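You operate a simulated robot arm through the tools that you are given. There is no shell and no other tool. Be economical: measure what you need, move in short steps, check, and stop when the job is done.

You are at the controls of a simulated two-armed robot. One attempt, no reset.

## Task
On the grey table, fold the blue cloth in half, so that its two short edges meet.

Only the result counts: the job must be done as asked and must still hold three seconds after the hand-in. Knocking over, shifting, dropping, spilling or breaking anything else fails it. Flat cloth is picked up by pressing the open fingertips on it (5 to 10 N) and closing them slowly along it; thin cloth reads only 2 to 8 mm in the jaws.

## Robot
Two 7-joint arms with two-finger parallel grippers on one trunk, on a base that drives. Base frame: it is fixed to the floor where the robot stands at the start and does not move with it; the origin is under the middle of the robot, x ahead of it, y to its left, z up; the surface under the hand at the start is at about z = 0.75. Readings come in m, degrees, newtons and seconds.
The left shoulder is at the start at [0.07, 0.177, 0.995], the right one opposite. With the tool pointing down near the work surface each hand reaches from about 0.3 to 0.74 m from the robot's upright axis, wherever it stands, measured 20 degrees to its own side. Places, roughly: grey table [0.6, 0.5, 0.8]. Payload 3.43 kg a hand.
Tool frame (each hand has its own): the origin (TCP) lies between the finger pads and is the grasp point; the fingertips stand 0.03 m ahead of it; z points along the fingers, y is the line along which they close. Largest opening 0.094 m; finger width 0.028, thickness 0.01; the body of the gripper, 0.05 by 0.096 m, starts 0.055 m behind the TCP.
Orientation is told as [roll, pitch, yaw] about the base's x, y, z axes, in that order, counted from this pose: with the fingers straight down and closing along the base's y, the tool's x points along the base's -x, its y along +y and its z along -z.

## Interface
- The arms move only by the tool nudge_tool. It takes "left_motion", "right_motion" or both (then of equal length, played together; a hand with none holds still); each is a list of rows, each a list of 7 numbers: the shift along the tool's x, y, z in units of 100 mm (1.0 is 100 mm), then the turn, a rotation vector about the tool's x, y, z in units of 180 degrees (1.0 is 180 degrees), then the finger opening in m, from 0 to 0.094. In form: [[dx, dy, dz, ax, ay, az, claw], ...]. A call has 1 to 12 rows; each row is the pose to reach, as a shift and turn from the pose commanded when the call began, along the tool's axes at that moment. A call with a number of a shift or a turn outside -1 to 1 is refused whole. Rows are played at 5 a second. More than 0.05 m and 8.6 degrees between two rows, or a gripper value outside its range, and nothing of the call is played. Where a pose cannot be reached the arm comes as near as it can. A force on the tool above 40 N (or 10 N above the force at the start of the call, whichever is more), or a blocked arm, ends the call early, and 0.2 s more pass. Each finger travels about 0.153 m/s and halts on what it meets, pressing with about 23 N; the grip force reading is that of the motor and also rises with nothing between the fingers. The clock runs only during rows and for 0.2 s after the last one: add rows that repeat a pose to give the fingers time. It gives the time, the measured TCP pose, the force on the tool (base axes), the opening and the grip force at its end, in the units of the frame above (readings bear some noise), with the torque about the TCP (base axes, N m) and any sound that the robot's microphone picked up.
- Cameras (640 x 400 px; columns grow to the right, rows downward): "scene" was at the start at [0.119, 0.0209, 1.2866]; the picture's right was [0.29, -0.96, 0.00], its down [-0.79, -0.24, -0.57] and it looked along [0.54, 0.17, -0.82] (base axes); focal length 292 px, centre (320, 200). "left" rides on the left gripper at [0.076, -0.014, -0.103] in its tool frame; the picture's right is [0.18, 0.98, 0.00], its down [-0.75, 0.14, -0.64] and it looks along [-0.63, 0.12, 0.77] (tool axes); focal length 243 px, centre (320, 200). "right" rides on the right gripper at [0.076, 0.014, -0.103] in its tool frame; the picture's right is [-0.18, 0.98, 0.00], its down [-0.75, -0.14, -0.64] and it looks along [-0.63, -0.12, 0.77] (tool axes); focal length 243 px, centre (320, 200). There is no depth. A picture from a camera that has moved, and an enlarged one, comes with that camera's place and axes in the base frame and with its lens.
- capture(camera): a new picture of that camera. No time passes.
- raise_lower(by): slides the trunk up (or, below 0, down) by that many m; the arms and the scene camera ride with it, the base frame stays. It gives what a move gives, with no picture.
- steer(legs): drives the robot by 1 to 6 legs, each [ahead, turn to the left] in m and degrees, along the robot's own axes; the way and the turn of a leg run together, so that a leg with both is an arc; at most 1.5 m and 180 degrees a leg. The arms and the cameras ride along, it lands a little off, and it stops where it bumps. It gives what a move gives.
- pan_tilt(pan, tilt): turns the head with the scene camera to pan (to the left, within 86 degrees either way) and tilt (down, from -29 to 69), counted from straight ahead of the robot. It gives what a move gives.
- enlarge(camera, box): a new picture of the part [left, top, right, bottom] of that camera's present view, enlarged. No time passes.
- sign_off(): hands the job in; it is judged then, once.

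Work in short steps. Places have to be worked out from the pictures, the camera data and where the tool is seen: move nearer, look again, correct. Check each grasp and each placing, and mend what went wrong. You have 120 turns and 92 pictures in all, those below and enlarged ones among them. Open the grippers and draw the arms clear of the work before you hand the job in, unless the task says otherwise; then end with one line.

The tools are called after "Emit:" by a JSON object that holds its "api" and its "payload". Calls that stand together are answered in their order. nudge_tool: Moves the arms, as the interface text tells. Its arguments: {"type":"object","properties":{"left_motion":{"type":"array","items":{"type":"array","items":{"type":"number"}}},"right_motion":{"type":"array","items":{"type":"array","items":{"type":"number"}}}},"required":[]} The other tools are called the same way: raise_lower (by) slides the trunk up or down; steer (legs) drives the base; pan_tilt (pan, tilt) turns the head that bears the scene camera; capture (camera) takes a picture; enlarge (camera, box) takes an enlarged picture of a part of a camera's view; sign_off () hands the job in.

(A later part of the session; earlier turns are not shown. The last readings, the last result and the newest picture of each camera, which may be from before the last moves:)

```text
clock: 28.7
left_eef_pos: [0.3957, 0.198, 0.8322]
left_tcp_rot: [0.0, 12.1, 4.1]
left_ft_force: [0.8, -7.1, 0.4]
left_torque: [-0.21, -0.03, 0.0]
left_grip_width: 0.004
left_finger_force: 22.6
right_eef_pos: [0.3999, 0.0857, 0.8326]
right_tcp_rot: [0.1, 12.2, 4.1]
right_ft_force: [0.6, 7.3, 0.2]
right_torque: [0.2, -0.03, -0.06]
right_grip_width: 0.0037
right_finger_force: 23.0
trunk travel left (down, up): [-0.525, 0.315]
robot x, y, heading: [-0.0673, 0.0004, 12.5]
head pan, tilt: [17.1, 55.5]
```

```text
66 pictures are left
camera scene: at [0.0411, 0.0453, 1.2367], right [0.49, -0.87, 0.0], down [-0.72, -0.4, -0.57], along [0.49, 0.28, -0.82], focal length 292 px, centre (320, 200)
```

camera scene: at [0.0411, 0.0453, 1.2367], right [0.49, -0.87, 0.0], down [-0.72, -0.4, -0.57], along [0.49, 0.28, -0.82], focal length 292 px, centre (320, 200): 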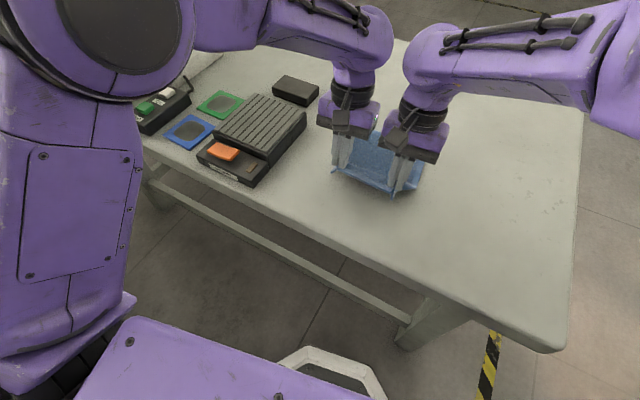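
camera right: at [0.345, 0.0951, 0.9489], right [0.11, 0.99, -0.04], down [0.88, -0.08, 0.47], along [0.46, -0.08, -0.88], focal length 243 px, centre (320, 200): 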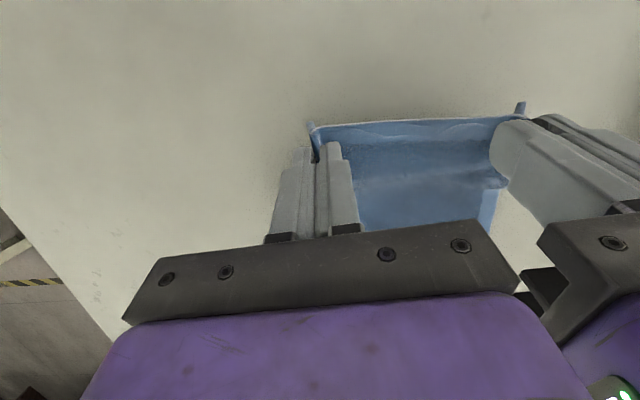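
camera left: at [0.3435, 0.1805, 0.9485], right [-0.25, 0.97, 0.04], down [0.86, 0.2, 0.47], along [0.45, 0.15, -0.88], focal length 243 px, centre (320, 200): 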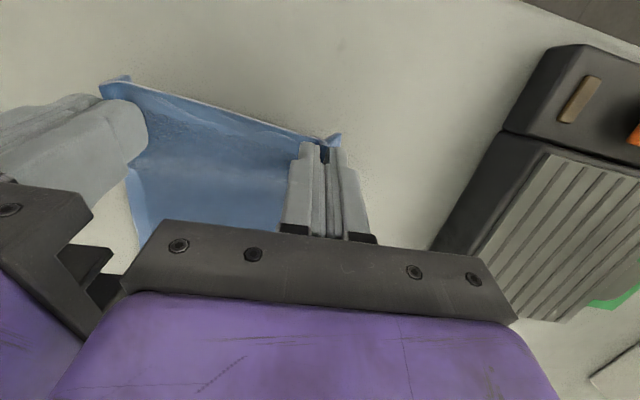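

Both hold well with the edge taut. I'll continue the arc forward with more tilt.

Emit:
{"api": "nudge_tool", "payload": {"left_motion": [[-0.16, 0, -0.12, 0, 0.025, 0, 0], [-0.33, 0, -0.23, 0, 0.05, 0, 0], [-0.49, 0, -0.34, 0, 0.072, 0, 0], [-0.65, 0, -0.34, 0, 0.09, 0, 0], [-0.8, 0, -0.33, 0, 0.11, 0, 0], [-0.957, 0, -0.31, 0, 0.128, 0, 0], [-0.957, 0, -0.31, 0, 0.128, 0, 0]], "right_motion": [[-0.16, 0, -0.12, 0, 0.025, 0, 0], [-0.33, 0, -0.23, 0, 0.05, 0, 0], [-0.49, 0, -0.34, 0, 0.072, 0, 0], [-0.65, 0, -0.34, 0, 0.09, 0, 0], [-0.8, 0, -0.33, 0, 0.11, 0, 0], [-0.957, 0, -0.31, 0, 0.128, 0, 0], [-0.957, 0, -0.31, 0, 0.128, 0, 0]]}}

Emit:
{"api": "enlarge", "payload": {"camera": "scene", "box": [290, 60, 490, 220]}}

Emit:
{"api": "capture", "payload": {"camera": "right"}}

```text
clock: 30.3
left_eef_pos: [0.4617, 0.2066, 0.8176]
left_tcp_rot: [-0.3, 34.0, 4.0]
left_ft_force: [1.4, -19.4, 7.0]
left_torque: [-0.65, 0.03, 0.32]
left_grip_width: 0.0042
left_finger_force: 23.1
left hand out of reach, approached as far as the arm can: row 5, 6, 7
right_eef_pos: [0.4781, 0.0948, 0.8506]
right_tcp_rot: [0.1, 32.2, 4.2]
right_ft_force: [-3.2, 20.1, -6.4]
right_torque: [0.55, -0.04, -0.34]
right_grip_width: 0.0039
right_finger_force: 22.4
right hand out of reach, approached as far as the arm can: row 5, 6, 7
trunk travel left (down, up): [-0.525, 0.315]
robot x, y, heading: [-0.0737, 0.0013, 12.5]
head pan, tilt: [17.1, 55.5]
```

```text
2.50 times, centred on (390, 140) of scene
camera zoom: at [0.0419, 0.0449, 1.2366], right [0.49, -0.87, 0.0], down [-0.72, -0.4, -0.57], along [0.49, 0.28, -0.82], focal length 729 px, centre (145, 350)
```

zoom: 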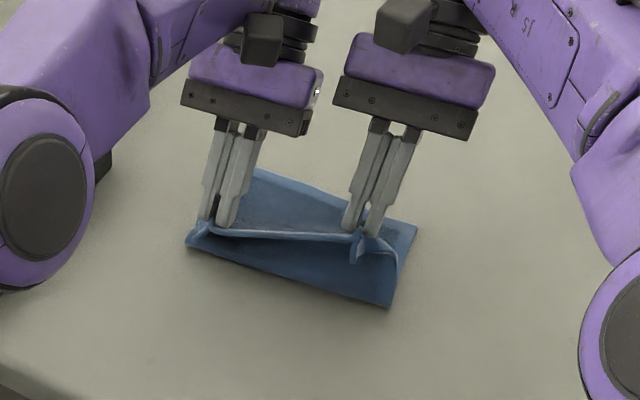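

```text
64 pictures are left
camera right: at [0.4662, 0.1077, 0.9775], right [0.08, 0.99, -0.1], down [0.99, -0.07, 0.14], along [0.13, -0.11, -0.99], focal length 243 px, centre (320, 200)
```

right: 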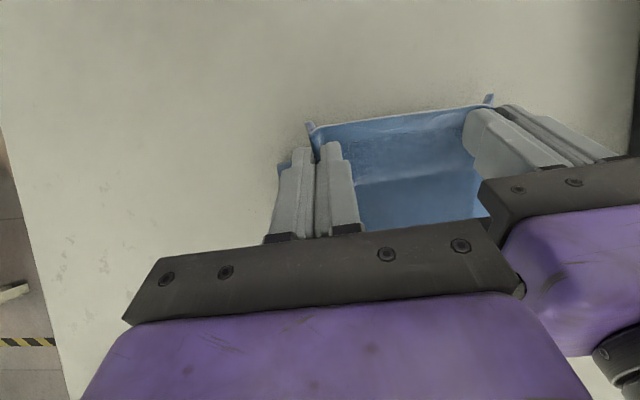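

Both arms reached their limit at this tilt. The far edge is at x≈0.572, so driving the base forward 7 cm will carry the hands nearly to the target and restore reach.

Emit:
{"api": "steer", "payload": {"legs": [[0.07, 0]]}}

Emit:
{"api": "enlarge", "payload": {"camera": "scene", "box": [290, 60, 490, 220]}}

```text
clock: 31.3
left_eef_pos: [0.5304, 0.2234, 0.8179]
left_tcp_rot: [0.0, 34.0, 4.1]
left_ft_force: [3.9, -25.2, 7.8]
left_torque: [-0.77, 0.06, 0.46]
left_grip_width: 0.0044
left_finger_force: 23.0
right_eef_pos: [0.547, 0.1089, 0.85]
right_tcp_rot: [0.0, 32.1, 4.1]
right_ft_force: [-2.6, 25.5, -8.9]
right_torque: [0.67, -0.01, -0.39]
right_grip_width: 0.0047
right_finger_force: 23.1
trunk travel left (down, up): [-0.525, 0.315]
robot x, y, heading: [-0.0034, 0.0135, 11.8]
head pan, tilt: [17.1, 55.5]
```

```text
2.50 times, centred on (390, 140) of scene
camera zoom: at [0.1104, 0.0599, 1.2366], right [0.49, -0.87, 0.0], down [-0.72, -0.4, -0.57], along [0.49, 0.28, -0.82], focal length 729 px, centre (145, 350)
```

zoom: 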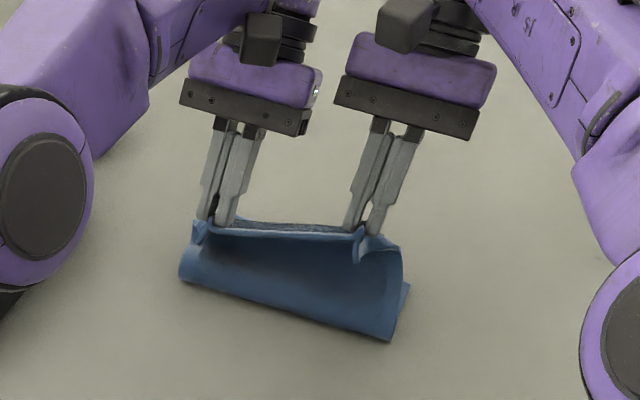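

The fold is forming well, but the right hand is 3 cm higher than the left, with 25 N of tension between them. I'll level the right first, easing the tension and shifting both about 1 cm to the right.

Emit:
{"api": "nudge_tool", "payload": {"left_motion": [[0, -0.03, 0, 0, 0, 0, 0], [0, -0.08, 0, 0, 0, 0, 0], [0, -0.12, 0.0, 0, 0, 0, 0], [0, -0.12, 0.0, 0, 0, 0, 0]], "right_motion": [[-0.05, 0, 0.09, 0, 0, 0, 0], [-0.12, -0.05, 0.18, 0, 0, 0, 0], [-0.17, -0.08, 0.27, 0, 0, 0, 0], [-0.17, -0.08, 0.27, 0, 0, 0, 0]]}}

```text
clock: 32.3
left_eef_pos: [0.5319, 0.2101, 0.8176]
left_tcp_rot: [-0.1, 34.0, 4.1]
left_ft_force: [0.9, -1.9, 0.2]
left_torque: [-0.05, 0.0, 0.0]
left_grip_width: 0.004
left_finger_force: 22.7
right_eef_pos: [0.548, 0.1012, 0.8171]
right_tcp_rot: [-0.1, 32.1, 4.1]
right_ft_force: [-0.4, 1.5, 0.1]
right_torque: [0.01, 0.03, -0.04]
right_grip_width: 0.0042
right_finger_force: 23.5
trunk travel left (down, up): [-0.525, 0.315]
robot x, y, heading: [-0.0023, 0.0144, 12.2]
head pan, tilt: [17.1, 55.5]
```

The hands are level and the tension is gone. I'll lower both onto the far edge area.

Emit:
{"api": "nudge_tool", "payload": {"left_motion": [[-0.09, -0.03, 0.03, 0, 0, 0, 0], [-0.18, -0.06, 0.07, 0, 0, 0, 0], [-0.28, -0.087, 0.12, 0, 0, 0, 0], [-0.28, -0.087, 0.12, 0, 0, 0, 0]], "right_motion": [[-0.05, -0.04, 0.06, 0, 0, 0, 0], [-0.1, -0.08, 0.13, 0, 0, 0, 0], [-0.15, -0.117, 0.2, 0, 0, 0, 0], [-0.15, -0.117, 0.2, 0, 0, 0, 0]]}}

Emit:
{"api": "enlarge", "payload": {"camera": "scene", "box": [290, 60, 490, 220]}}

Emit:
{"api": "capture", "payload": {"camera": "left"}}

Emit:
{"api": "capture", "payload": {"camera": "right"}}

```text
clock: 33.3
left_eef_pos: [0.533, 0.2052, 0.7943]
left_tcp_rot: [-0.3, 33.9, 4.1]
left_ft_force: [2.4, -13.7, 0.4]
left_torque: [-0.36, -0.05, 0.14]
left_grip_width: 0.0039
left_finger_force: 22.5
left hand out of reach, approached as far as the arm can: row 1, 2, 3, 4
right_eef_pos: [0.5502, 0.091, 0.7941]
right_tcp_rot: [0.0, 32.1, 4.2]
right_ft_force: [-2.4, 14.4, 1.5]
right_torque: [0.35, 0.09, -0.21]
right_grip_width: 0.0043
right_finger_force: 22.7
trunk travel left (down, up): [-0.525, 0.315]
robot x, y, heading: [0.0014, 0.0152, 12.0]
head pan, tilt: [17.1, 55.5]
```

```text
2.50 times, centred on (390, 140) of scene
camera zoom: at [0.1106, 0.0602, 1.2366], right [0.49, -0.87, 0.0], down [-0.72, -0.4, -0.57], along [0.49, 0.28, -0.82], focal length 729 px, centre (145, 350)
```

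zoom: 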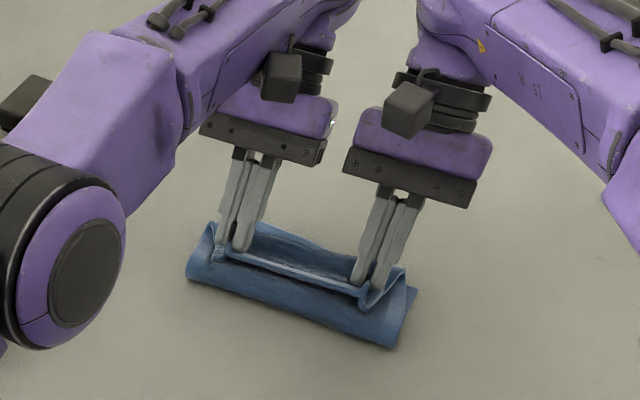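

```text
61 pictures are left
camera left: at [0.5277, 0.1913, 0.922], right [-0.22, 0.97, 0.1], down [0.97, 0.21, 0.11], along [0.09, 0.12, -0.99], focal length 243 px, centre (320, 200)
```

left: 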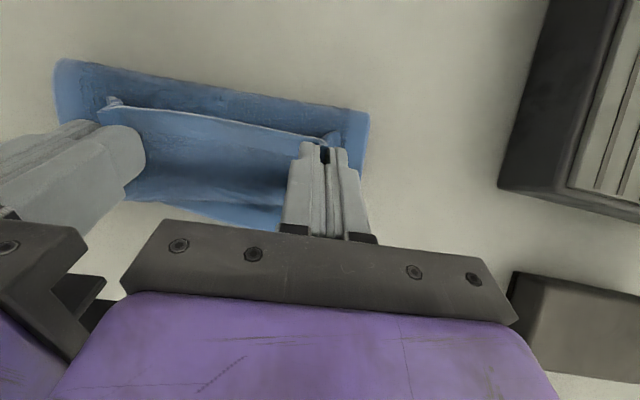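

```text
60 pictures are left
camera right: at [0.5375, 0.1036, 0.9211], right [0.08, 0.99, -0.1], down [0.99, -0.07, 0.14], along [0.14, -0.11, -0.98], focal length 243 px, centre (320, 200)
```

right: 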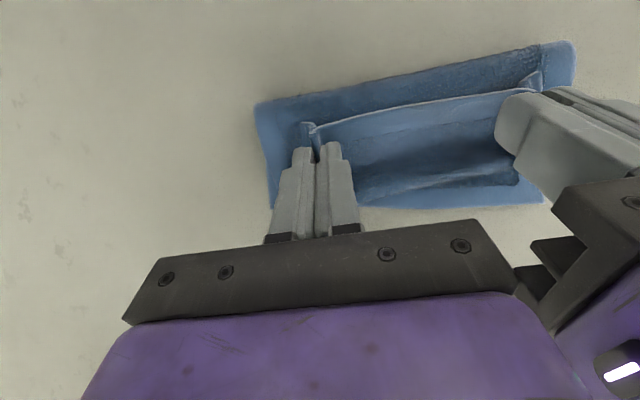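

The fold is right, but the pinched edge strip points back toward me, as expected. The left is 1.4 cm short, so I'll reduce its tilt a little, move it forward and relax the tension.

Emit:
{"api": "nudge_tool", "payload": {"left_motion": [[0, -0.03, 0, 0, -0.02, 0, 0], [-0.06, -0.05, -0.04, 0, -0.044, 0, 0], [-0.12, -0.05, -0.08, 0, -0.055, 0, 0], [-0.12, -0.05, -0.08, 0, -0.055, 0, 0]]}}

```text
clock: 34.3
left_eef_pos: [0.5498, 0.2019, 0.795]
left_tcp_rot: [-0.1, 24.0, 4.1]
left_ft_force: [-0.7, -7.3, 1.6]
left_torque: [-0.25, 0.06, 0.03]
left_grip_width: 0.0042
left_finger_force: 22.9
left hand out of reach, approached as far as the arm can: row 1
right_eef_pos: [0.5497, 0.0886, 0.7935]
right_tcp_rot: [0.0, 32.0, 4.1]
right_ft_force: [1.2, 7.6, 0.0]
right_torque: [0.19, -0.02, -0.13]
right_grip_width: 0.0043
right_finger_force: 23.5
trunk travel left (down, up): [-0.525, 0.315]
robot x, y, heading: [-0.0004, 0.016, 12.1]
head pan, tilt: [17.1, 55.5]
```

Both hands are now at x≈0.55. I'll open slowly and check how the edge strip behaves before withdrawing.

Emit:
{"api": "nudge_tool", "payload": {"left_motion": [[0, 0, 0, 0, 0, 0, 0.006], [0, 0, 0, 0, 0, 0, 0.012], [0, 0, 0, 0, 0, 0, 0.02], [0, 0, 0, 0, 0, 0, 0.026], [0, 0, 0, 0, 0, 0, 0.026]], "right_motion": [[0, 0, 0, 0, 0, 0, 0.006], [0, 0, 0, 0, 0, 0, 0.012], [0, 0, 0, 0, 0, 0, 0.02], [0, 0, 0, 0, 0, 0, 0.026], [0, 0, 0, 0, 0, 0, 0.026]]}}

Emit:
{"api": "capture", "payload": {"camera": "left"}}

Emit:
{"api": "capture", "payload": {"camera": "right"}}

Emit:
{"api": "enlarge", "payload": {"camera": "scene", "box": [290, 60, 490, 220]}}

```text
clock: 35.5
left_eef_pos: [0.5492, 0.203, 0.7946]
left_tcp_rot: [-0.1, 24.1, 4.0]
left_ft_force: [-1.1, -0.2, 1.5]
left_torque: [0.02, 0.01, 0.02]
left_grip_width: 0.0254
left_finger_force: 0.2
right_eef_pos: [0.5504, 0.0898, 0.7939]
right_tcp_rot: [-0.1, 32.2, 4.1]
right_ft_force: [0.4, -0.4, 0.9]
right_torque: [-0.02, -0.02, 0.02]
right_grip_width: 0.0255
right_finger_force: 0.1
trunk travel left (down, up): [-0.525, 0.315]
robot x, y, heading: [-0.0012, 0.014, 12.2]
head pan, tilt: [17.1, 55.5]
```

```text
59 pictures are left
camera left: at [0.5214, 0.1874, 0.9186], right [-0.24, 0.97, 0.07], down [0.94, 0.21, 0.28], along [0.25, 0.14, -0.96], focal length 243 px, centre (320, 200)
```

left: 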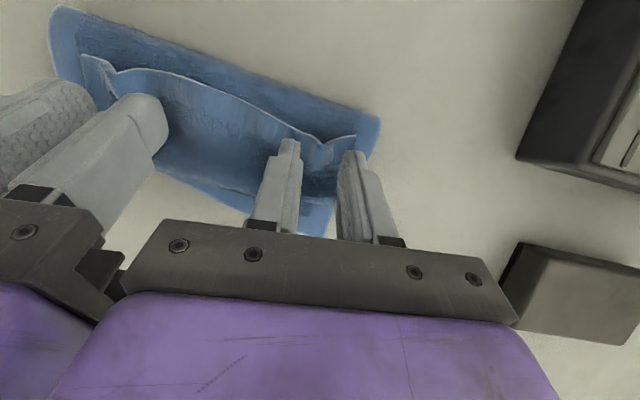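

```text
58 pictures are left
camera right: at [0.5374, 0.103, 0.9213], right [0.08, 0.99, -0.1], down [0.99, -0.07, 0.14], along [0.14, -0.11, -0.98], focal length 243 px, centre (320, 200)
```

right: 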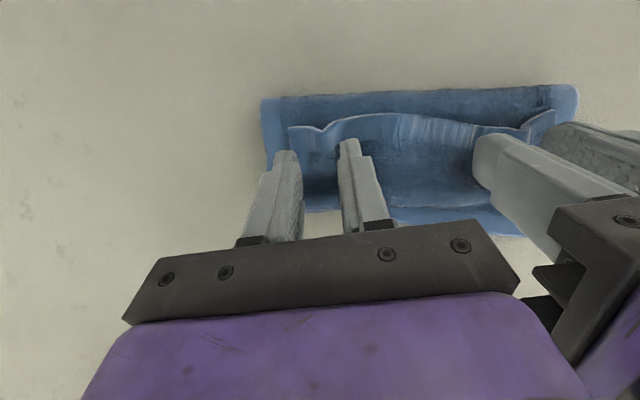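

```text
2.50 times, centred on (390, 140) of scene
camera zoom: at [0.1102, 0.0599, 1.2366], right [0.49, -0.87, 0.0], down [-0.72, -0.4, -0.57], along [0.49, 0.28, -0.82], focal length 729 px, centre (145, 350)
```

zoom: 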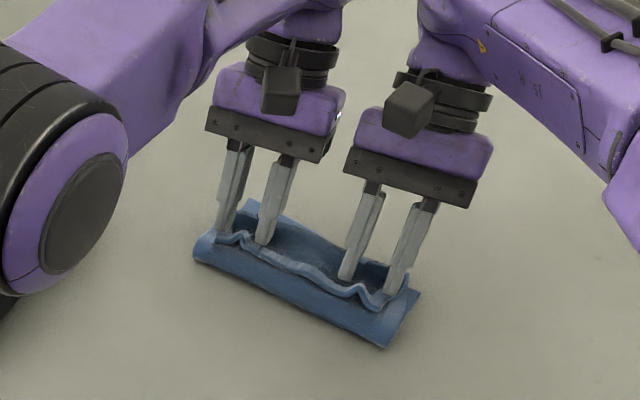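

The strip is free and standing up. I'll withdraw both hands up and forward along the tools and see where it settles.

Emit:
{"api": "nudge_tool", "payload": {"left_motion": [[0, 0, -0.15, 0, 0, 0, 0.03], [0, 0, -0.3, 0, 0, 0, 0.03], [0, 0, -0.5, 0, 0, 0, 0.03], [0, 0, -0.7, 0, 0, 0, 0.03], [0, 0, -0.7, 0, 0, 0, 0.03]], "right_motion": [[0, 0, -0.15, 0, 0, 0, 0.03], [0, 0, -0.3, 0, 0, 0, 0.03], [0, 0, -0.5, 0, 0, 0, 0.03], [0, 0, -0.7, 0, 0, 0, 0.03], [0, 0, -0.7, 0, 0, 0, 0.03]]}}

Emit:
{"api": "capture", "payload": {"camera": "left"}}

Emit:
{"api": "capture", "payload": {"camera": "right"}}

Emit:
{"api": "enlarge", "payload": {"camera": "scene", "box": [290, 60, 490, 220]}}

```text
clock: 36.7
left_eef_pos: [0.5596, 0.2057, 0.8301]
left_tcp_rot: [-0.1, 24.1, 4.1]
left_ft_force: [0.1, 0.3, -1.1]
left_torque: [-0.01, 0.0, 0.03]
left_grip_width: 0.0301
left_finger_force: 0.0
left hand out of reach, approached as far as the arm can: row 3, 4, 5
right_eef_pos: [0.5647, 0.0805, 0.8507]
right_tcp_rot: [0.0, 32.1, 4.0]
right_ft_force: [0.6, 0.0, 0.5]
right_torque: [-0.01, 0.01, 0.01]
right_grip_width: 0.0301
right_finger_force: 0.0
right hand out of reach, approached as far as the arm can: row 2, 3, 4, 5
trunk travel left (down, up): [-0.525, 0.315]
robot x, y, heading: [-0.003, 0.0143, 12.1]
head pan, tilt: [17.1, 55.5]
```

```text
56 pictures are left
camera left: at [0.5316, 0.1896, 0.9551], right [-0.24, 0.97, 0.07], down [0.94, 0.21, 0.28], along [0.25, 0.14, -0.96], focal length 243 px, centre (320, 200)
```

left: 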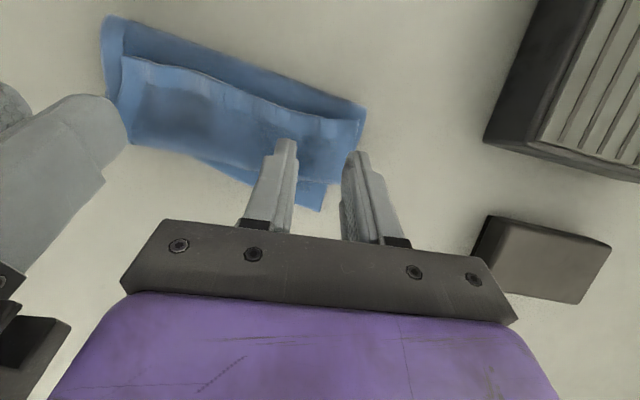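

```text
55 pictures are left
camera right: at [0.5531, 0.0935, 0.9776], right [0.09, 0.99, -0.1], down [0.99, -0.07, 0.14], along [0.14, -0.11, -0.98], focal length 243 px, centre (320, 200)
```

right: 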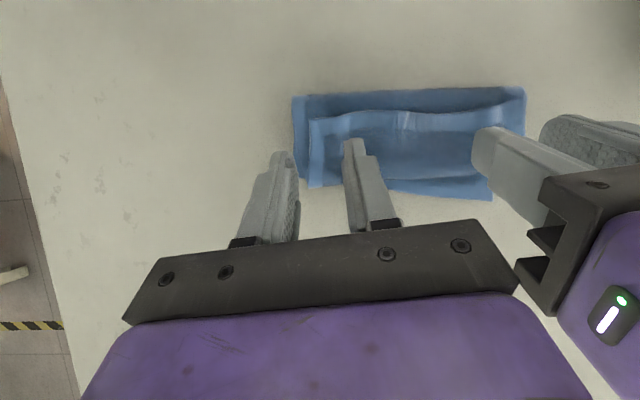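

```text
2.50 times, centred on (390, 140) of scene
camera zoom: at [0.1105, 0.0598, 1.2366], right [0.49, -0.87, 0.0], down [-0.72, -0.4, -0.57], along [0.49, 0.28, -0.82], focal length 729 px, centre (145, 350)
```

zoom: 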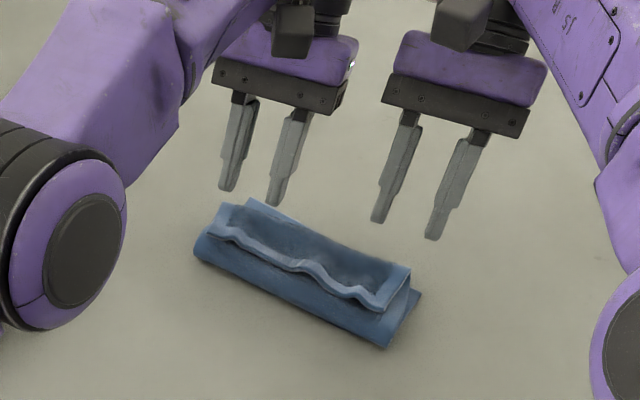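

The flap (about 5 cm) is still folded back toward me, with its edge at x≈0.52 and bend at ≈0.575. I'll bring the hands upright behind the flap on the near side and flip it forward from there.

Emit:
{"api": "nudge_tool", "payload": {"left_motion": [[0.1, 0, -0.2, 0, -0.04, 0, 0.03], [0.3, 0, -0.25, 0, -0.08, 0, 0.03], [0.5, 0, -0.2, 0, -0.11, 0, 0.03], [0.7, 0, -0.1, 0, -0.133, 0, 0.03], [0.85, 0, 0.05, 0, -0.133, 0, 0.03]], "right_motion": [[0.1, 0, -0.1, 0, -0.04, 0, 0.03], [0.3, 0.02, -0.05, 0, -0.08, 0, 0.03], [0.5, 0.04, 0.1, 0, -0.12, 0, 0.03], [0.65, 0.06, 0.25, 0, -0.16, 0, 0.03], [0.77, 0.08, 0.37, 0, -0.178, 0, 0.03]]}}

Emit:
{"api": "capture", "payload": {"camera": "left"}}

Emit:
{"api": "enlarge", "payload": {"camera": "scene", "box": [290, 60, 490, 220]}}

```text
clock: 37.9
left_eef_pos: [0.4793, 0.1994, 0.8604]
left_tcp_rot: [-0.1, -0.1, 4.1]
left_ft_force: [-1.1, -0.6, 0.6]
left_torque: [0.03, -0.04, -0.01]
left_grip_width: 0.03
left_finger_force: 0.1
left hand out of reach, approached as far as the arm can: row 1, 2
right_eef_pos: [0.4783, 0.0845, 0.8593]
right_tcp_rot: [-0.1, -0.4, 4.3]
right_ft_force: [0.8, -0.4, 0.5]
right_torque: [0.0, -0.02, -0.03]
right_grip_width: 0.0298
right_finger_force: 0.1
trunk travel left (down, up): [-0.525, 0.315]
robot x, y, heading: [-0.0012, 0.0123, 12.8]
head pan, tilt: [17.1, 55.5]
```

```text
53 pictures are left
camera left: at [0.4022, 0.1805, 0.9632], right [-0.25, 0.97, 0.0], down [0.74, 0.2, 0.64], along [0.62, 0.16, -0.77], focal length 243 px, centre (320, 200)
```

left: 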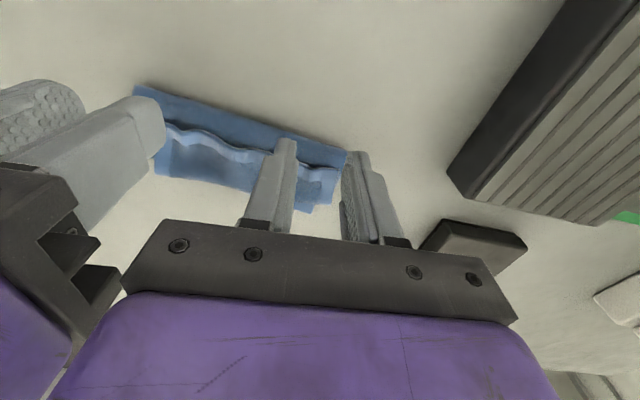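

```text
2.50 times, centred on (390, 140) of scene
camera zoom: at [0.1078, 0.0597, 1.2369], right [0.49, -0.87, 0.0], down [-0.72, -0.4, -0.57], along [0.5, 0.28, -0.82], focal length 729 px, centre (145, 350)
```

zoom: 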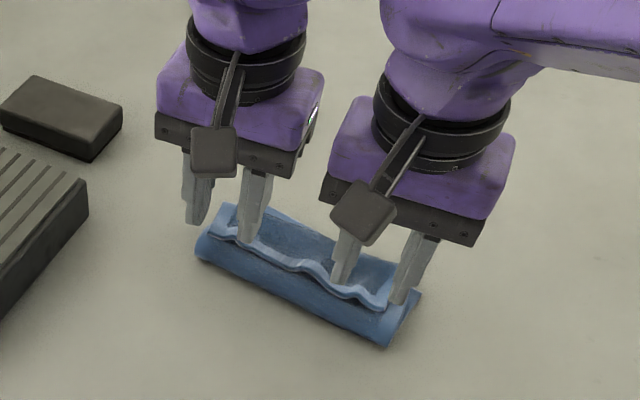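

The flap edge is at x≈0.51, z≈0.79. I'll lower the fingertips just behind it, then push forward and up to flip it over.

Emit:
{"api": "nudge_tool", "payload": {"left_motion": [[-0.03, 0, 0.25, 0, 0, 0, 0.03], [-0.05, 0, 0.5, 0, 0, 0, 0.03], [-0.25, -0.02, 0.5, 0, 0, 0, 0.03], [-0.45, -0.03, 0.46, 0, 0, 0, 0.03], [-0.65, -0.05, 0.4, 0, 0, 0, 0.03], [-0.85, -0.06, 0.35, 0, 0, 0, 0.03], [-1.0, -0.07, 0.33, 0, 0, 0, 0.03]], "right_motion": [[-0.03, 0, 0.25, 0, 0, 0, 0.03], [-0.05, 0, 0.5, 0, 0, 0, 0.03], [-0.25, -0.02, 0.5, 0, 0, 0, 0.03], [-0.45, -0.03, 0.46, 0, 0, 0, 0.03], [-0.65, -0.05, 0.4, 0, 0, 0, 0.03], [-0.85, -0.06, 0.35, 0, 0, 0, 0.03], [-1.0, -0.07, 0.33, 0, 0, 0, 0.03]]}}

Emit:
{"api": "capture", "payload": {"camera": "left"}}

Emit:
{"api": "enlarge", "payload": {"camera": "scene", "box": [290, 60, 490, 220]}}

```text
clock: 39.5
left_eef_pos: [0.5801, 0.1982, 0.8244]
left_tcp_rot: [-0.1, 0.2, 4.2]
left_ft_force: [1.3, -0.7, -0.3]
left_torque: [-0.01, 0.07, -0.01]
left_grip_width: 0.0299
left_finger_force: 0.0
right_eef_pos: [0.5802, 0.0853, 0.8228]
right_tcp_rot: [-0.1, 0.0, 4.2]
right_ft_force: [0.6, -0.3, -0.7]
right_torque: [0.02, 0.01, -0.04]
right_grip_width: 0.03
right_finger_force: 0.1
trunk travel left (down, up): [-0.525, 0.315]
robot x, y, heading: [-0.0021, 0.0159, 12.1]
head pan, tilt: [17.1, 55.5]
```

```text
51 pictures are left
camera left: at [0.505, 0.1804, 0.928], right [-0.26, 0.97, 0.0], down [0.74, 0.2, 0.64], along [0.62, 0.16, -0.77], focal length 243 px, centre (320, 200)
```

left: 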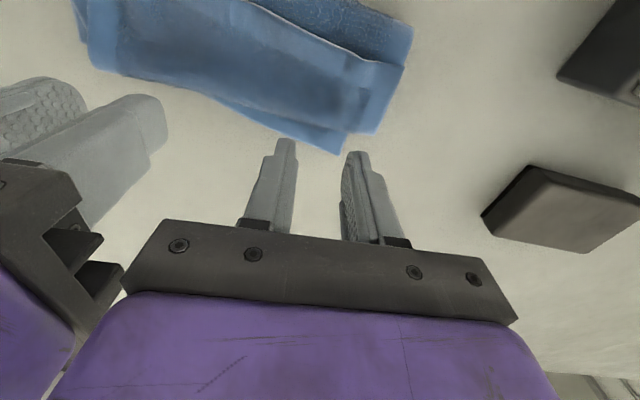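

```text
2.50 times, centred on (390, 140) of scene
camera zoom: at [0.1112, 0.06, 1.2365], right [0.49, -0.87, 0.0], down [-0.72, -0.4, -0.57], along [0.49, 0.28, -0.82], focal length 729 px, centre (145, 350)
```

zoom: 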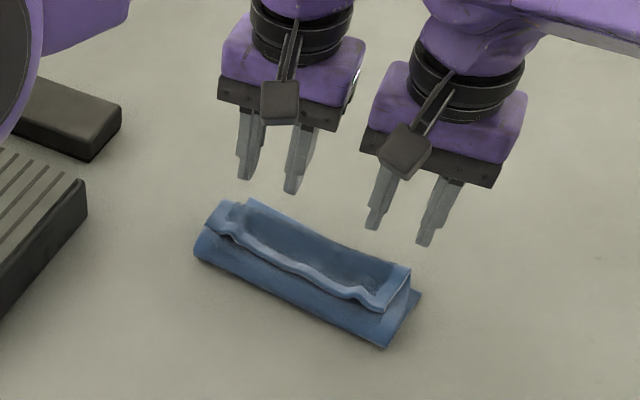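

The fingers slid over without catching the flap. I'll look closer at its shape.

Emit:
{"api": "enlarge", "payload": {"camera": "scene", "box": [345, 115, 430, 175]}}

Emit:
{"api": "enlarge", "payload": {"camera": "left", "box": [60, 0, 460, 180]}}

```text
6.67 times, centred on (388, 145) of scene
camera zoom: at [0.1112, 0.06, 1.2365], right [0.49, -0.87, 0.0], down [-0.72, -0.4, -0.57], along [0.49, 0.28, -0.82], focal length 1944 px, centre (-130, 567)
```

zoom: 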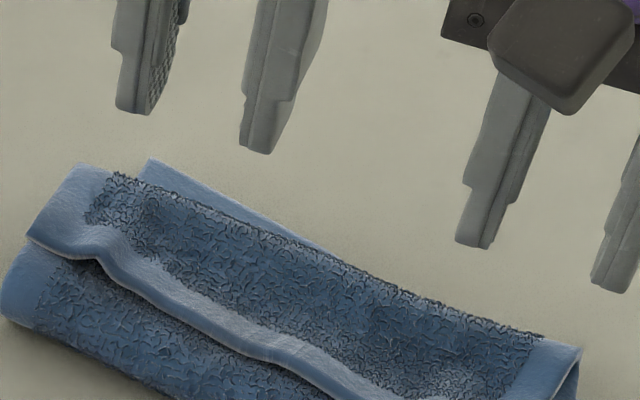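

```text
1.60 times, centred on (260, 90) of left
camera zoom: at [0.505, 0.1804, 0.928], right [-0.26, 0.97, 0.0], down [0.74, 0.2, 0.64], along [0.62, 0.16, -0.77], focal length 388 px, centre (416, 376)
```

zoom: 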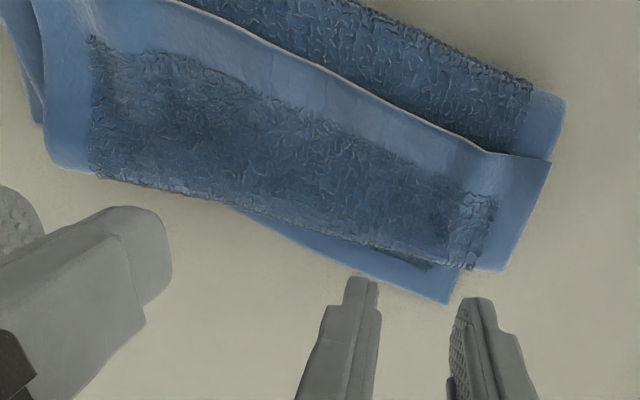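

The flap is a Z-fold about 5 cm deep with its edge raised slightly. My sweep was too high, so I'll go back behind the edge and lower the fingertips further before sweeping.

Emit:
{"api": "nudge_tool", "payload": {"left_motion": [[0.1, 0, -0.3, 0, 0, 0, 0.03], [0.5, 0.03, -0.4, 0, 0, 0, 0.03], [0.99, 0.06, -0.35, 0, 0, 0, 0.03], [1.0, 0.06, -0.1, 0, 0, 0, 0.03], [1.0, 0.06, 0.25, 0, 0, 0, 0.03], [1.0, 0.06, 0.27, 0, 0, 0, 0.03]], "right_motion": [[0.1, 0, -0.3, 0, 0, 0, 0.03], [0.5, 0.03, -0.4, 0, 0, 0, 0.03], [0.99, 0.06, -0.35, 0, 0, 0, 0.03], [1.0, 0.06, -0.1, 0, 0, 0, 0.03], [1.0, 0.06, 0.25, 0, 0, 0, 0.03], [1.0, 0.06, 0.27, 0, 0, 0, 0.03]]}}

Emit:
{"api": "capture", "payload": {"camera": "left"}}

Emit:
{"api": "enlarge", "payload": {"camera": "scene", "box": [330, 105, 430, 180]}}

```text
clock: 40.9
left_eef_pos: [0.4787, 0.1978, 0.7979]
left_tcp_rot: [-0.1, 0.1, 4.1]
left_ft_force: [0.4, -0.5, 0.7]
left_torque: [-0.02, 0.01, 0.01]
left_grip_width: 0.0299
left_finger_force: 0.1
right_eef_pos: [0.4796, 0.0835, 0.7977]
right_tcp_rot: [0.0, -0.1, 4.2]
right_ft_force: [1.3, -0.6, 0.6]
right_torque: [-0.01, 0.03, 0.0]
right_grip_width: 0.0299
right_finger_force: 0.1
trunk travel left (down, up): [-0.525, 0.315]
robot x, y, heading: [0.0008, 0.0168, 12.5]
head pan, tilt: [17.1, 55.5]
```

```text
47 pictures are left
camera left: at [0.4028, 0.1792, 0.9012], right [-0.25, 0.97, 0.0], down [0.74, 0.2, 0.64], along [0.62, 0.16, -0.77], focal length 243 px, centre (320, 200)
```

left: 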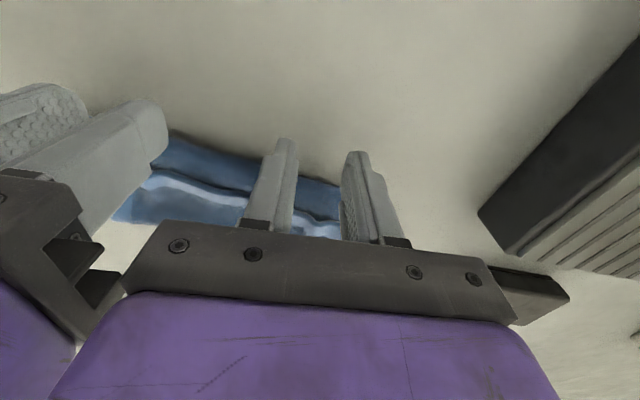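

```text
5.33 times, centred on (380, 142) of scene
camera zoom: at [0.11, 0.0598, 1.2367], right [0.49, -0.87, 0.0], down [-0.72, -0.4, -0.57], along [0.49, 0.28, -0.82], focal length 1555 px, centre (0, 507)
```

zoom: 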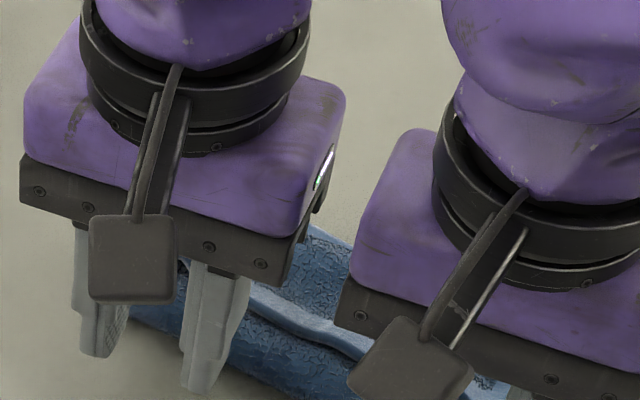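

The fingertips are right at the fold. I'll raise slightly, move 1.2 cm forward over the upper layer just behind the edge, press down, then sweep forward and up.

Emit:
{"api": "nudge_tool", "payload": {"left_motion": [[0, 0, -0.2, 0, 0, 0, 0.03], [-0.12, 0, -0.2, 0, 0, 0, 0.03], [-0.13, 0, 0.03, 0, 0, 0, 0.03], [-0.25, -0.01, 0.05, 0, 0, 0, 0.03], [-0.4, -0.02, 0.05, 0, 0, 0, 0.03], [-0.55, -0.03, 0.0, 0, 0, 0, 0.03]], "right_motion": [[0, 0, -0.2, 0, 0, 0, 0.03], [-0.12, 0, -0.2, 0, 0, 0, 0.03], [-0.13, 0, 0.03, 0, 0, 0, 0.03], [-0.25, -0.01, 0.05, 0, 0, 0, 0.03], [-0.4, -0.02, 0.05, 0, 0, 0, 0.03], [-0.55, -0.03, 0.0, 0, 0, 0, 0.03]]}}

Emit:
{"api": "capture", "payload": {"camera": "left"}}

Emit:
{"api": "capture", "payload": {"camera": "right"}}

Emit:
{"api": "enlarge", "payload": {"camera": "scene", "box": [330, 105, 430, 180]}}

```text
clock: 42.3
left_eef_pos: [0.5345, 0.2002, 0.7992]
left_tcp_rot: [-0.1, 0.3, 4.0]
left_ft_force: [0.6, 0.3, 0.2]
left_torque: [0.01, 0.01, 0.01]
left_grip_width: 0.0299
left_finger_force: 0.0
right_eef_pos: [0.5382, 0.0844, 0.7981]
right_tcp_rot: [0.0, 0.1, 4.2]
right_ft_force: [-0.5, -0.7, 0.4]
right_torque: [0.01, -0.02, 0.02]
right_grip_width: 0.0301
right_finger_force: 0.0
trunk travel left (down, up): [-0.525, 0.315]
robot x, y, heading: [-0.0012, 0.0132, 12.2]
head pan, tilt: [17.1, 55.5]
```

```text
45 pictures are left
camera left: at [0.4588, 0.1807, 0.9025], right [-0.25, 0.97, 0.0], down [0.74, 0.2, 0.64], along [0.62, 0.16, -0.77], focal length 243 px, centre (320, 200)
```

left: 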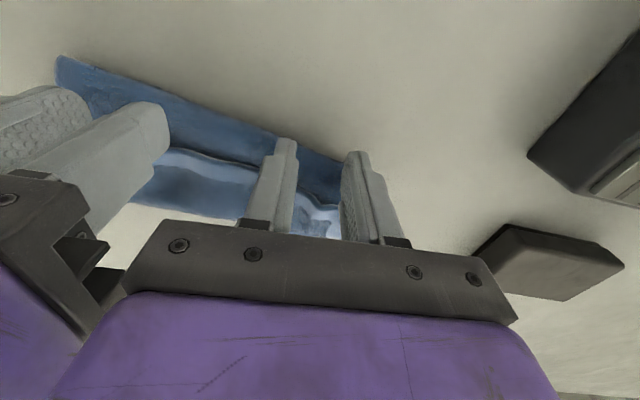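

```text
44 pictures are left
camera right: at [0.4592, 0.0936, 0.9001], right [0.11, 0.99, 0.0], down [0.76, -0.09, 0.64], along [0.64, -0.07, -0.77], focal length 243 px, centre (320, 200)
```

right: 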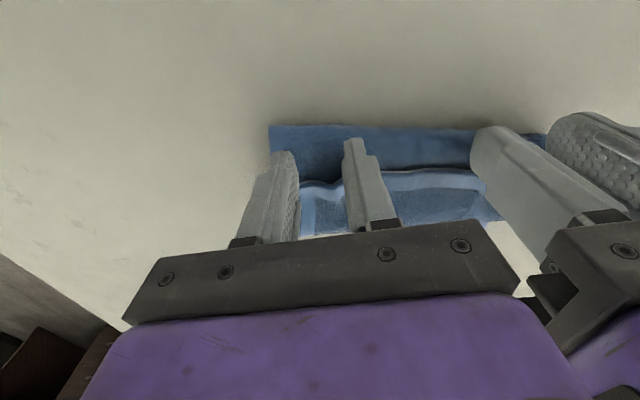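

```text
5.33 times, centred on (380, 142) of scene
camera zoom: at [0.111, 0.0599, 1.2365], right [0.49, -0.87, 0.0], down [-0.72, -0.4, -0.57], along [0.49, 0.28, -0.82], focal length 1555 px, centre (0, 507)
```

zoom: 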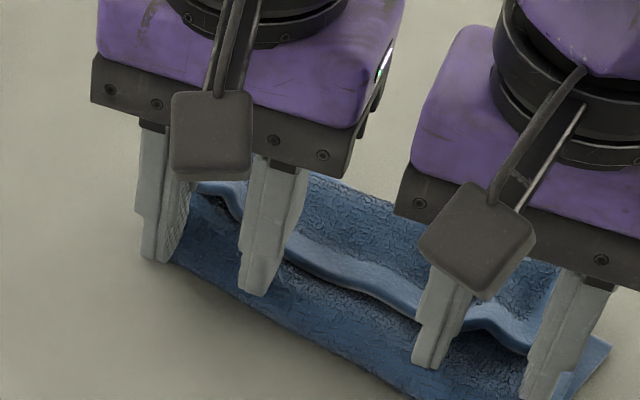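

The fingers are now behind the edge and pushing it up. I'll continue forward while rising.

Emit:
{"api": "nudge_tool", "payload": {"left_motion": [[-0.12, -0.01, -0.03, 0, 0, 0, 0.03], [-0.24, -0.02, -0.08, 0, 0, 0, 0.03], [-0.36, -0.03, -0.14, 0, 0, 0, 0.03], [-0.5, -0.04, -0.18, 0, 0, 0, 0.03], [-0.65, -0.04, -0.18, 0, 0, 0, 0.03], [-0.8, -0.05, -0.12, 0, 0, 0, 0.03]], "right_motion": [[-0.12, -0.01, -0.03, 0, 0, 0, 0.03], [-0.24, -0.02, -0.08, 0, 0, 0, 0.03], [-0.36, -0.03, -0.14, 0, 0, 0, 0.03], [-0.5, -0.04, -0.18, 0, 0, 0, 0.03], [-0.65, -0.04, -0.18, 0, 0, 0, 0.03], [-0.8, -0.05, -0.12, 0, 0, 0, 0.03]]}}

Emit:
{"api": "capture", "payload": {"camera": "left"}}

Emit:
{"api": "enlarge", "payload": {"camera": "scene", "box": [330, 85, 460, 180]}}

```text
clock: 43.7
left_eef_pos: [0.6168, 0.1992, 0.8111]
left_tcp_rot: [0.0, 0.2, 4.2]
left_ft_force: [0.7, -0.2, 0.1]
left_torque: [-0.03, 0.08, 0.0]
left_grip_width: 0.0299
left_finger_force: 0.1
right_eef_pos: [0.6169, 0.0849, 0.8094]
right_tcp_rot: [-0.2, 0.2, 4.2]
right_ft_force: [0.1, 0.4, 0.3]
right_torque: [0.0, 0.0, 0.04]
right_grip_width: 0.0301
right_finger_force: 0.0
trunk travel left (down, up): [-0.525, 0.315]
robot x, y, heading: [-0.0059, 0.018, 12.1]
head pan, tilt: [17.1, 55.5]
```

```text
42 pictures are left
camera left: at [0.5414, 0.1804, 0.9128], right [-0.25, 0.97, 0.0], down [0.74, 0.2, 0.64], along [0.62, 0.16, -0.77], focal length 243 px, centre (320, 200)
```

left: 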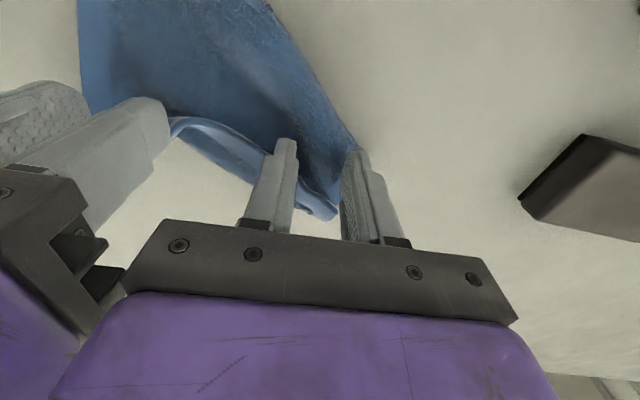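

```text
4.21 times, centred on (395, 132) of scene
camera zoom: at [0.112, 0.06, 1.2364], right [0.49, -0.87, 0.0], down [-0.72, -0.4, -0.57], along [0.49, 0.28, -0.82], focal length 1228 px, centre (4, 484)
```

zoom: 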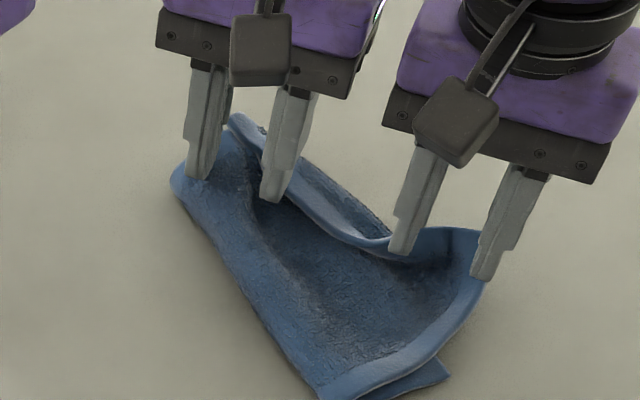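

The flap has flipped forward. I'll push 1.5 cm further so it leans over, then lift clear and look.

Emit:
{"api": "nudge_tool", "payload": {"left_motion": [[-0.15, -0.01, 0.0, 0, 0, 0, 0.03], [-0.2, -0.02, -0.15, 0, 0, 0, 0.03], [-0.2, -0.02, -0.45, 0, 0, 0, 0.03], [0.1, 0, -0.6, 0, 0, 0, 0.03], [0.5, 0, -0.6, 0, 0, 0, 0.03]], "right_motion": [[-0.15, -0.01, 0.0, 0, 0, 0, 0.03], [-0.2, -0.02, -0.15, 0, 0, 0, 0.03], [-0.2, -0.02, -0.45, 0, 0, 0, 0.03], [0.1, 0, -0.6, 0, 0, 0, 0.03], [0.5, 0, -0.6, 0, 0, 0, 0.03]]}}

Emit:
{"api": "capture", "payload": {"camera": "left"}}

Emit:
{"api": "enlarge", "payload": {"camera": "scene", "box": [310, 85, 460, 195]}}

```text
clock: 44.9
left_eef_pos: [0.562, 0.1976, 0.8735]
left_tcp_rot: [-0.2, -0.1, 4.1]
left_ft_force: [-0.5, 0.1, -0.1]
left_torque: [-0.03, -0.03, 0.0]
left_grip_width: 0.03
left_finger_force: 0.0
left hand out of reach, approached as far as the arm can: row 2, 3
right_eef_pos: [0.5641, 0.0812, 0.8722]
right_tcp_rot: [-0.1, -0.1, 4.2]
right_ft_force: [-0.2, -0.3, -0.1]
right_torque: [0.01, -0.04, 0.03]
right_grip_width: 0.03
right_finger_force: 0.0
trunk travel left (down, up): [-0.525, 0.315]
robot x, y, heading: [-0.0043, 0.0129, 12.2]
head pan, tilt: [17.1, 55.5]
```

```text
40 pictures are left
camera left: at [0.4859, 0.1784, 0.9767], right [-0.26, 0.97, 0.0], down [0.74, 0.2, 0.64], along [0.62, 0.16, -0.77], focal length 243 px, centre (320, 200)
```

left: 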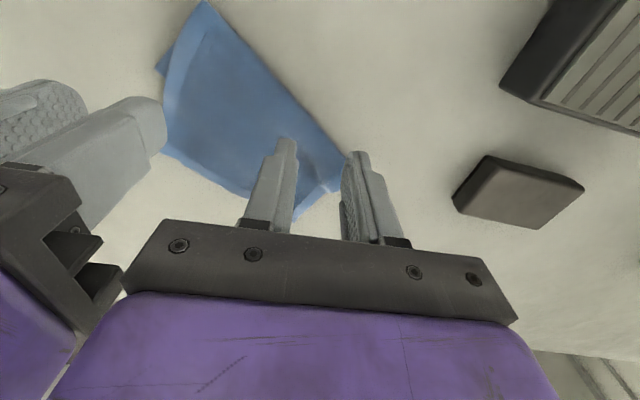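

```text
3.64 times, centred on (385, 140) of scene
camera zoom: at [0.1072, 0.0599, 1.2369], right [0.49, -0.87, 0.0], down [-0.72, -0.4, -0.57], along [0.5, 0.28, -0.82], focal length 1060 px, centre (84, 418)
```

zoom: 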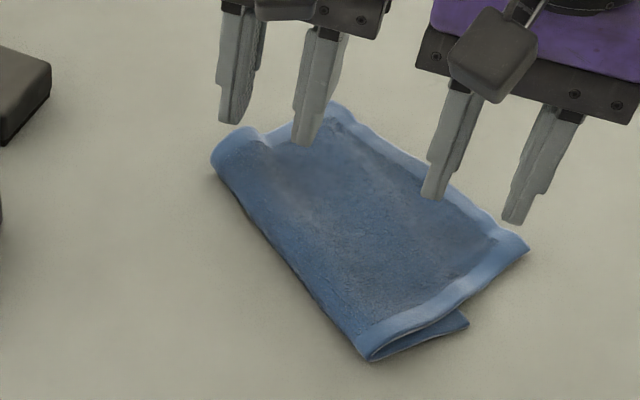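

The flap now lies flat and forward. The fold is skewed, with the upper layer about 14 cm and the lower about 7 cm, so I'll regrip the upper edge and slide it back. First I'll see how much room the base has in front of the table.

Emit:
{"api": "pan_tilt", "payload": {"pan": 0, "tilt": 69}}

Emit:
{"api": "capture", "payload": {"camera": "scene"}}

```text
clock: 45.7
left_eef_pos: [0.565, 0.1983, 0.8712]
left_tcp_rot: [-0.1, 0.0, 4.1]
left_ft_force: [1.0, 0.6, -0.6]
left_torque: [0.01, 0.01, 0.0]
left_grip_width: 0.0301
left_finger_force: 0.0
right_eef_pos: [0.5662, 0.081, 0.8707]
right_tcp_rot: [0.0, 0.0, 4.2]
right_ft_force: [0.0, 0.2, 1.0]
right_torque: [-0.03, -0.03, -0.01]
right_grip_width: 0.0302
right_finger_force: 0.0
trunk travel left (down, up): [-0.525, 0.315]
robot x, y, heading: [-0.0028, 0.0117, 12.4]
head pan, tilt: [0.0, 68.8]
```

```text
38 pictures are left
camera scene: at [0.1025, 0.0369, 1.2218], right [0.21, -0.98, 0.0], down [-0.91, -0.2, -0.36], along [0.35, 0.08, -0.93], focal length 292 px, centre (320, 200)
```

scene: 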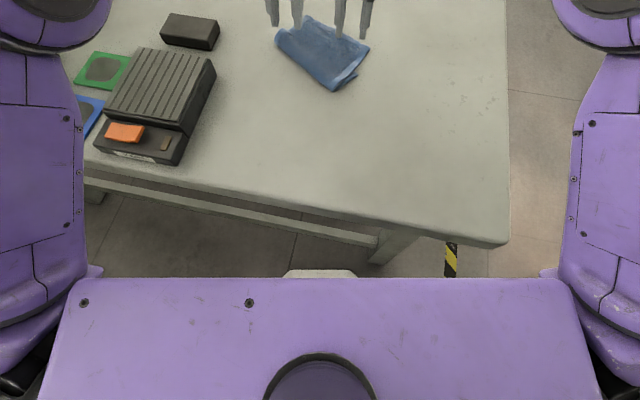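

The base has clear room to the table's edge and legs. I'll drive 7 cm ahead so both hands can reach the upper edge at x≈0.64–0.71.

Emit:
{"api": "steer", "payload": {"legs": [[0.07, 0]]}}

Emit:
{"api": "pan_tilt", "payload": {"pan": 5, "tilt": 50}}

Emit:
{"api": "capture", "payload": {"camera": "scene"}}

Emit:
{"api": "capture", "payload": {"camera": "left"}}

Emit:
{"api": "capture", "payload": {"camera": "right"}}

```text
clock: 46.7
left_eef_pos: [0.6337, 0.2111, 0.8715]
left_tcp_rot: [-0.2, 0.2, 4.1]
left_ft_force: [0.4, 0.2, -0.2]
left_torque: [0.0, 0.0, -0.03]
left_grip_width: 0.0299
left_finger_force: 0.1
right_eef_pos: [0.6335, 0.096, 0.8694]
right_tcp_rot: [-0.1, 0.0, 4.0]
right_ft_force: [0.1, 0.7, 0.4]
right_torque: [0.01, 0.03, -0.02]
right_grip_width: 0.0301
right_finger_force: 0.0
trunk travel left (down, up): [-0.525, 0.315]
robot x, y, heading: [0.0683, 0.028, 12.1]
head pan, tilt: [0.0, 68.8]
```

```text
clock: 47.5
left_eef_pos: [0.6324, 0.2132, 0.8723]
left_tcp_rot: [-0.1, 0.1, 4.2]
left_ft_force: [0.1, -0.7, -0.1]
left_torque: [-0.02, 0.01, -0.02]
left_grip_width: 0.0299
left_finger_force: 0.1
right_eef_pos: [0.6334, 0.0959, 0.8709]
right_tcp_rot: [0.0, -0.1, 4.2]
right_ft_force: [-0.1, 0.3, -0.6]
right_torque: [0.01, 0.04, -0.01]
right_grip_width: 0.0299
right_finger_force: 0.0
trunk travel left (down, up): [-0.525, 0.315]
robot x, y, heading: [0.0716, 0.0274, 12.2]
head pan, tilt: [5.0, 50.0]
```

```text
37 pictures are left
camera scene: at [0.1894, 0.0623, 1.2437], right [0.29, -0.96, 0.0], down [-0.73, -0.23, -0.64], along [0.61, 0.19, -0.77], focal length 292 px, centre (320, 200)
```

scene: 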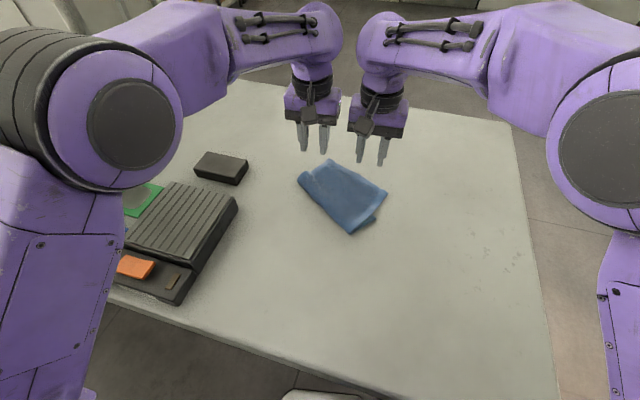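

```text
36 pictures are left
camera left: at [0.5566, 0.193, 0.975], right [-0.25, 0.97, 0.0], down [0.74, 0.2, 0.64], along [0.62, 0.16, -0.77], focal length 243 px, centre (320, 200)
```

left: 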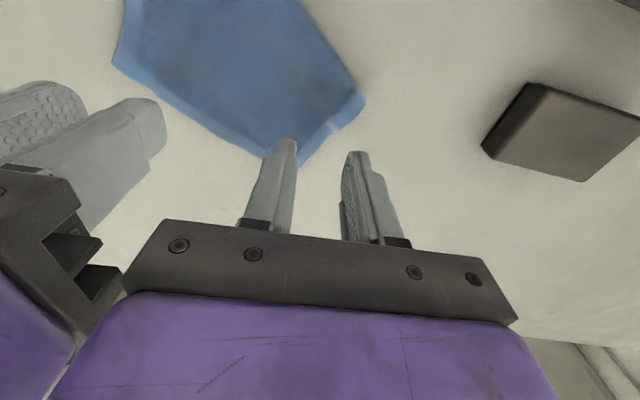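

```text
35 pictures are left
camera right: at [0.5552, 0.1047, 0.9731], right [0.11, 0.99, 0.0], down [0.76, -0.09, 0.64], along [0.64, -0.07, -0.77], focal length 243 px, centre (320, 200)
```

right: 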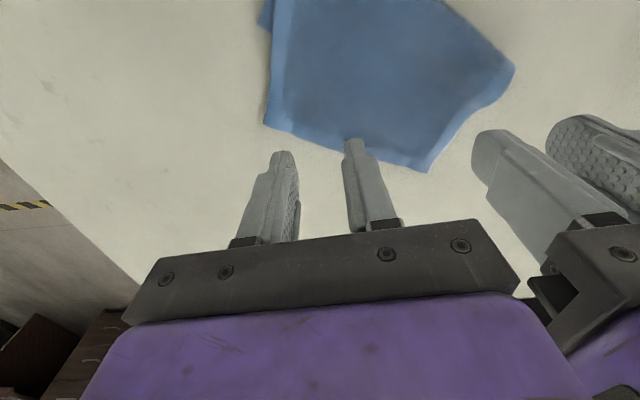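

Upper edge corners are at about (0.637, 0.046) and (0.706, 0.200), so the edge is yawed −24°. I'll place both hands over it with that yaw, 1 cm inside the edge.

Emit:
{"api": "nudge_tool", "payload": {"left_motion": [[-0.1, -0.05, 0, 0, 0, 0.04, 0.03], [-0.25, -0.15, 0, 0, 0, 0.08, 0.03], [-0.4, -0.28, 0.1, 0, 0, 0.12, 0.03], [-0.505, -0.38, 0.3, 0, 0, 0.156, 0.03], [-0.505, -0.38, 0.6, 0, 0, 0.156, 0.03], [-0.505, -0.38, 0.7, 0, 0, 0.156, 0.03]], "right_motion": [[-0.01, -0.1, 0, 0, 0, 0.04, 0.03], [-0.02, -0.2, 0, 0, 0, 0.08, 0.03], [-0.03, -0.204, 0.1, 0, 0, 0.12, 0.03], [-0.046, -0.204, 0.3, 0, 0, 0.156, 0.03], [-0.046, -0.204, 0.6, 0, 0, 0.156, 0.03], [-0.046, -0.204, 0.7, 0, 0, 0.156, 0.03]]}}

Emit:
{"api": "capture", "payload": {"camera": "left"}}

Emit:
{"api": "capture", "payload": {"camera": "right"}}

```text
clock: 49.0
left_eef_pos: [0.687, 0.178, 0.8019]
left_tcp_rot: [-0.2, 0.0, -24.0]
left_ft_force: [0.1, 1.0, -0.3]
left_torque: [0.04, -0.01, -0.05]
left_grip_width: 0.0301
left_finger_force: 0.1
right_eef_pos: [0.6398, 0.0754, 0.7999]
right_tcp_rot: [-0.1, 0.0, -24.1]
right_ft_force: [-0.2, 0.1, 0.1]
right_torque: [-0.01, 0.0, 0.0]
right_grip_width: 0.0301
right_finger_force: 0.0
trunk travel left (down, up): [-0.525, 0.315]
robot x, y, heading: [0.0627, 0.0287, 12.1]
head pan, tilt: [5.0, 50.0]
```

```text
34 pictures are left
camera left: at [0.6098, 0.196, 0.9045], right [0.23, 0.97, 0.0], down [0.75, -0.18, 0.64], along [0.62, -0.15, -0.77], focal length 243 px, centre (320, 200)
```

left: 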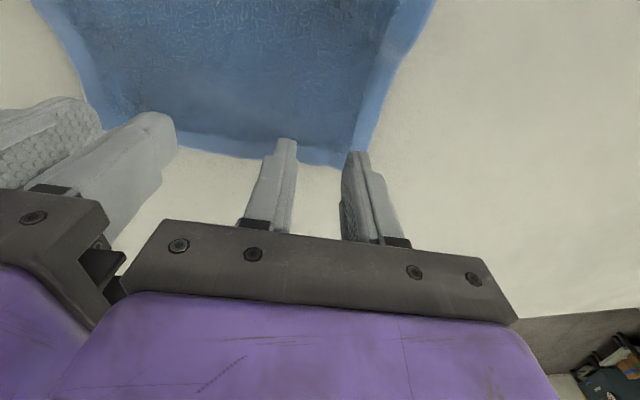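

```text
33 pictures are left
camera right: at [0.5752, 0.1198, 0.902], right [0.57, 0.82, 0.0], down [0.63, -0.43, 0.64], along [0.53, -0.37, -0.77], focal length 243 px, centre (320, 200)
```

right: 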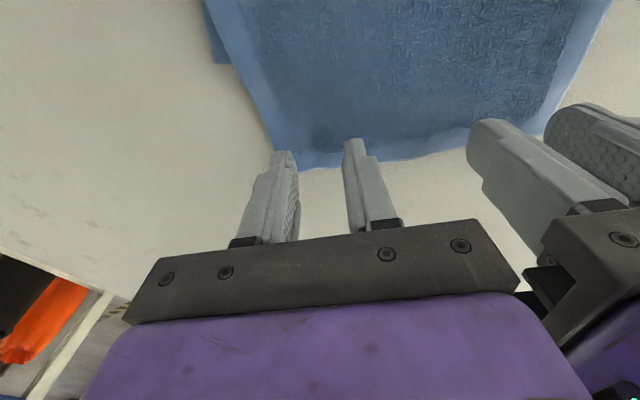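

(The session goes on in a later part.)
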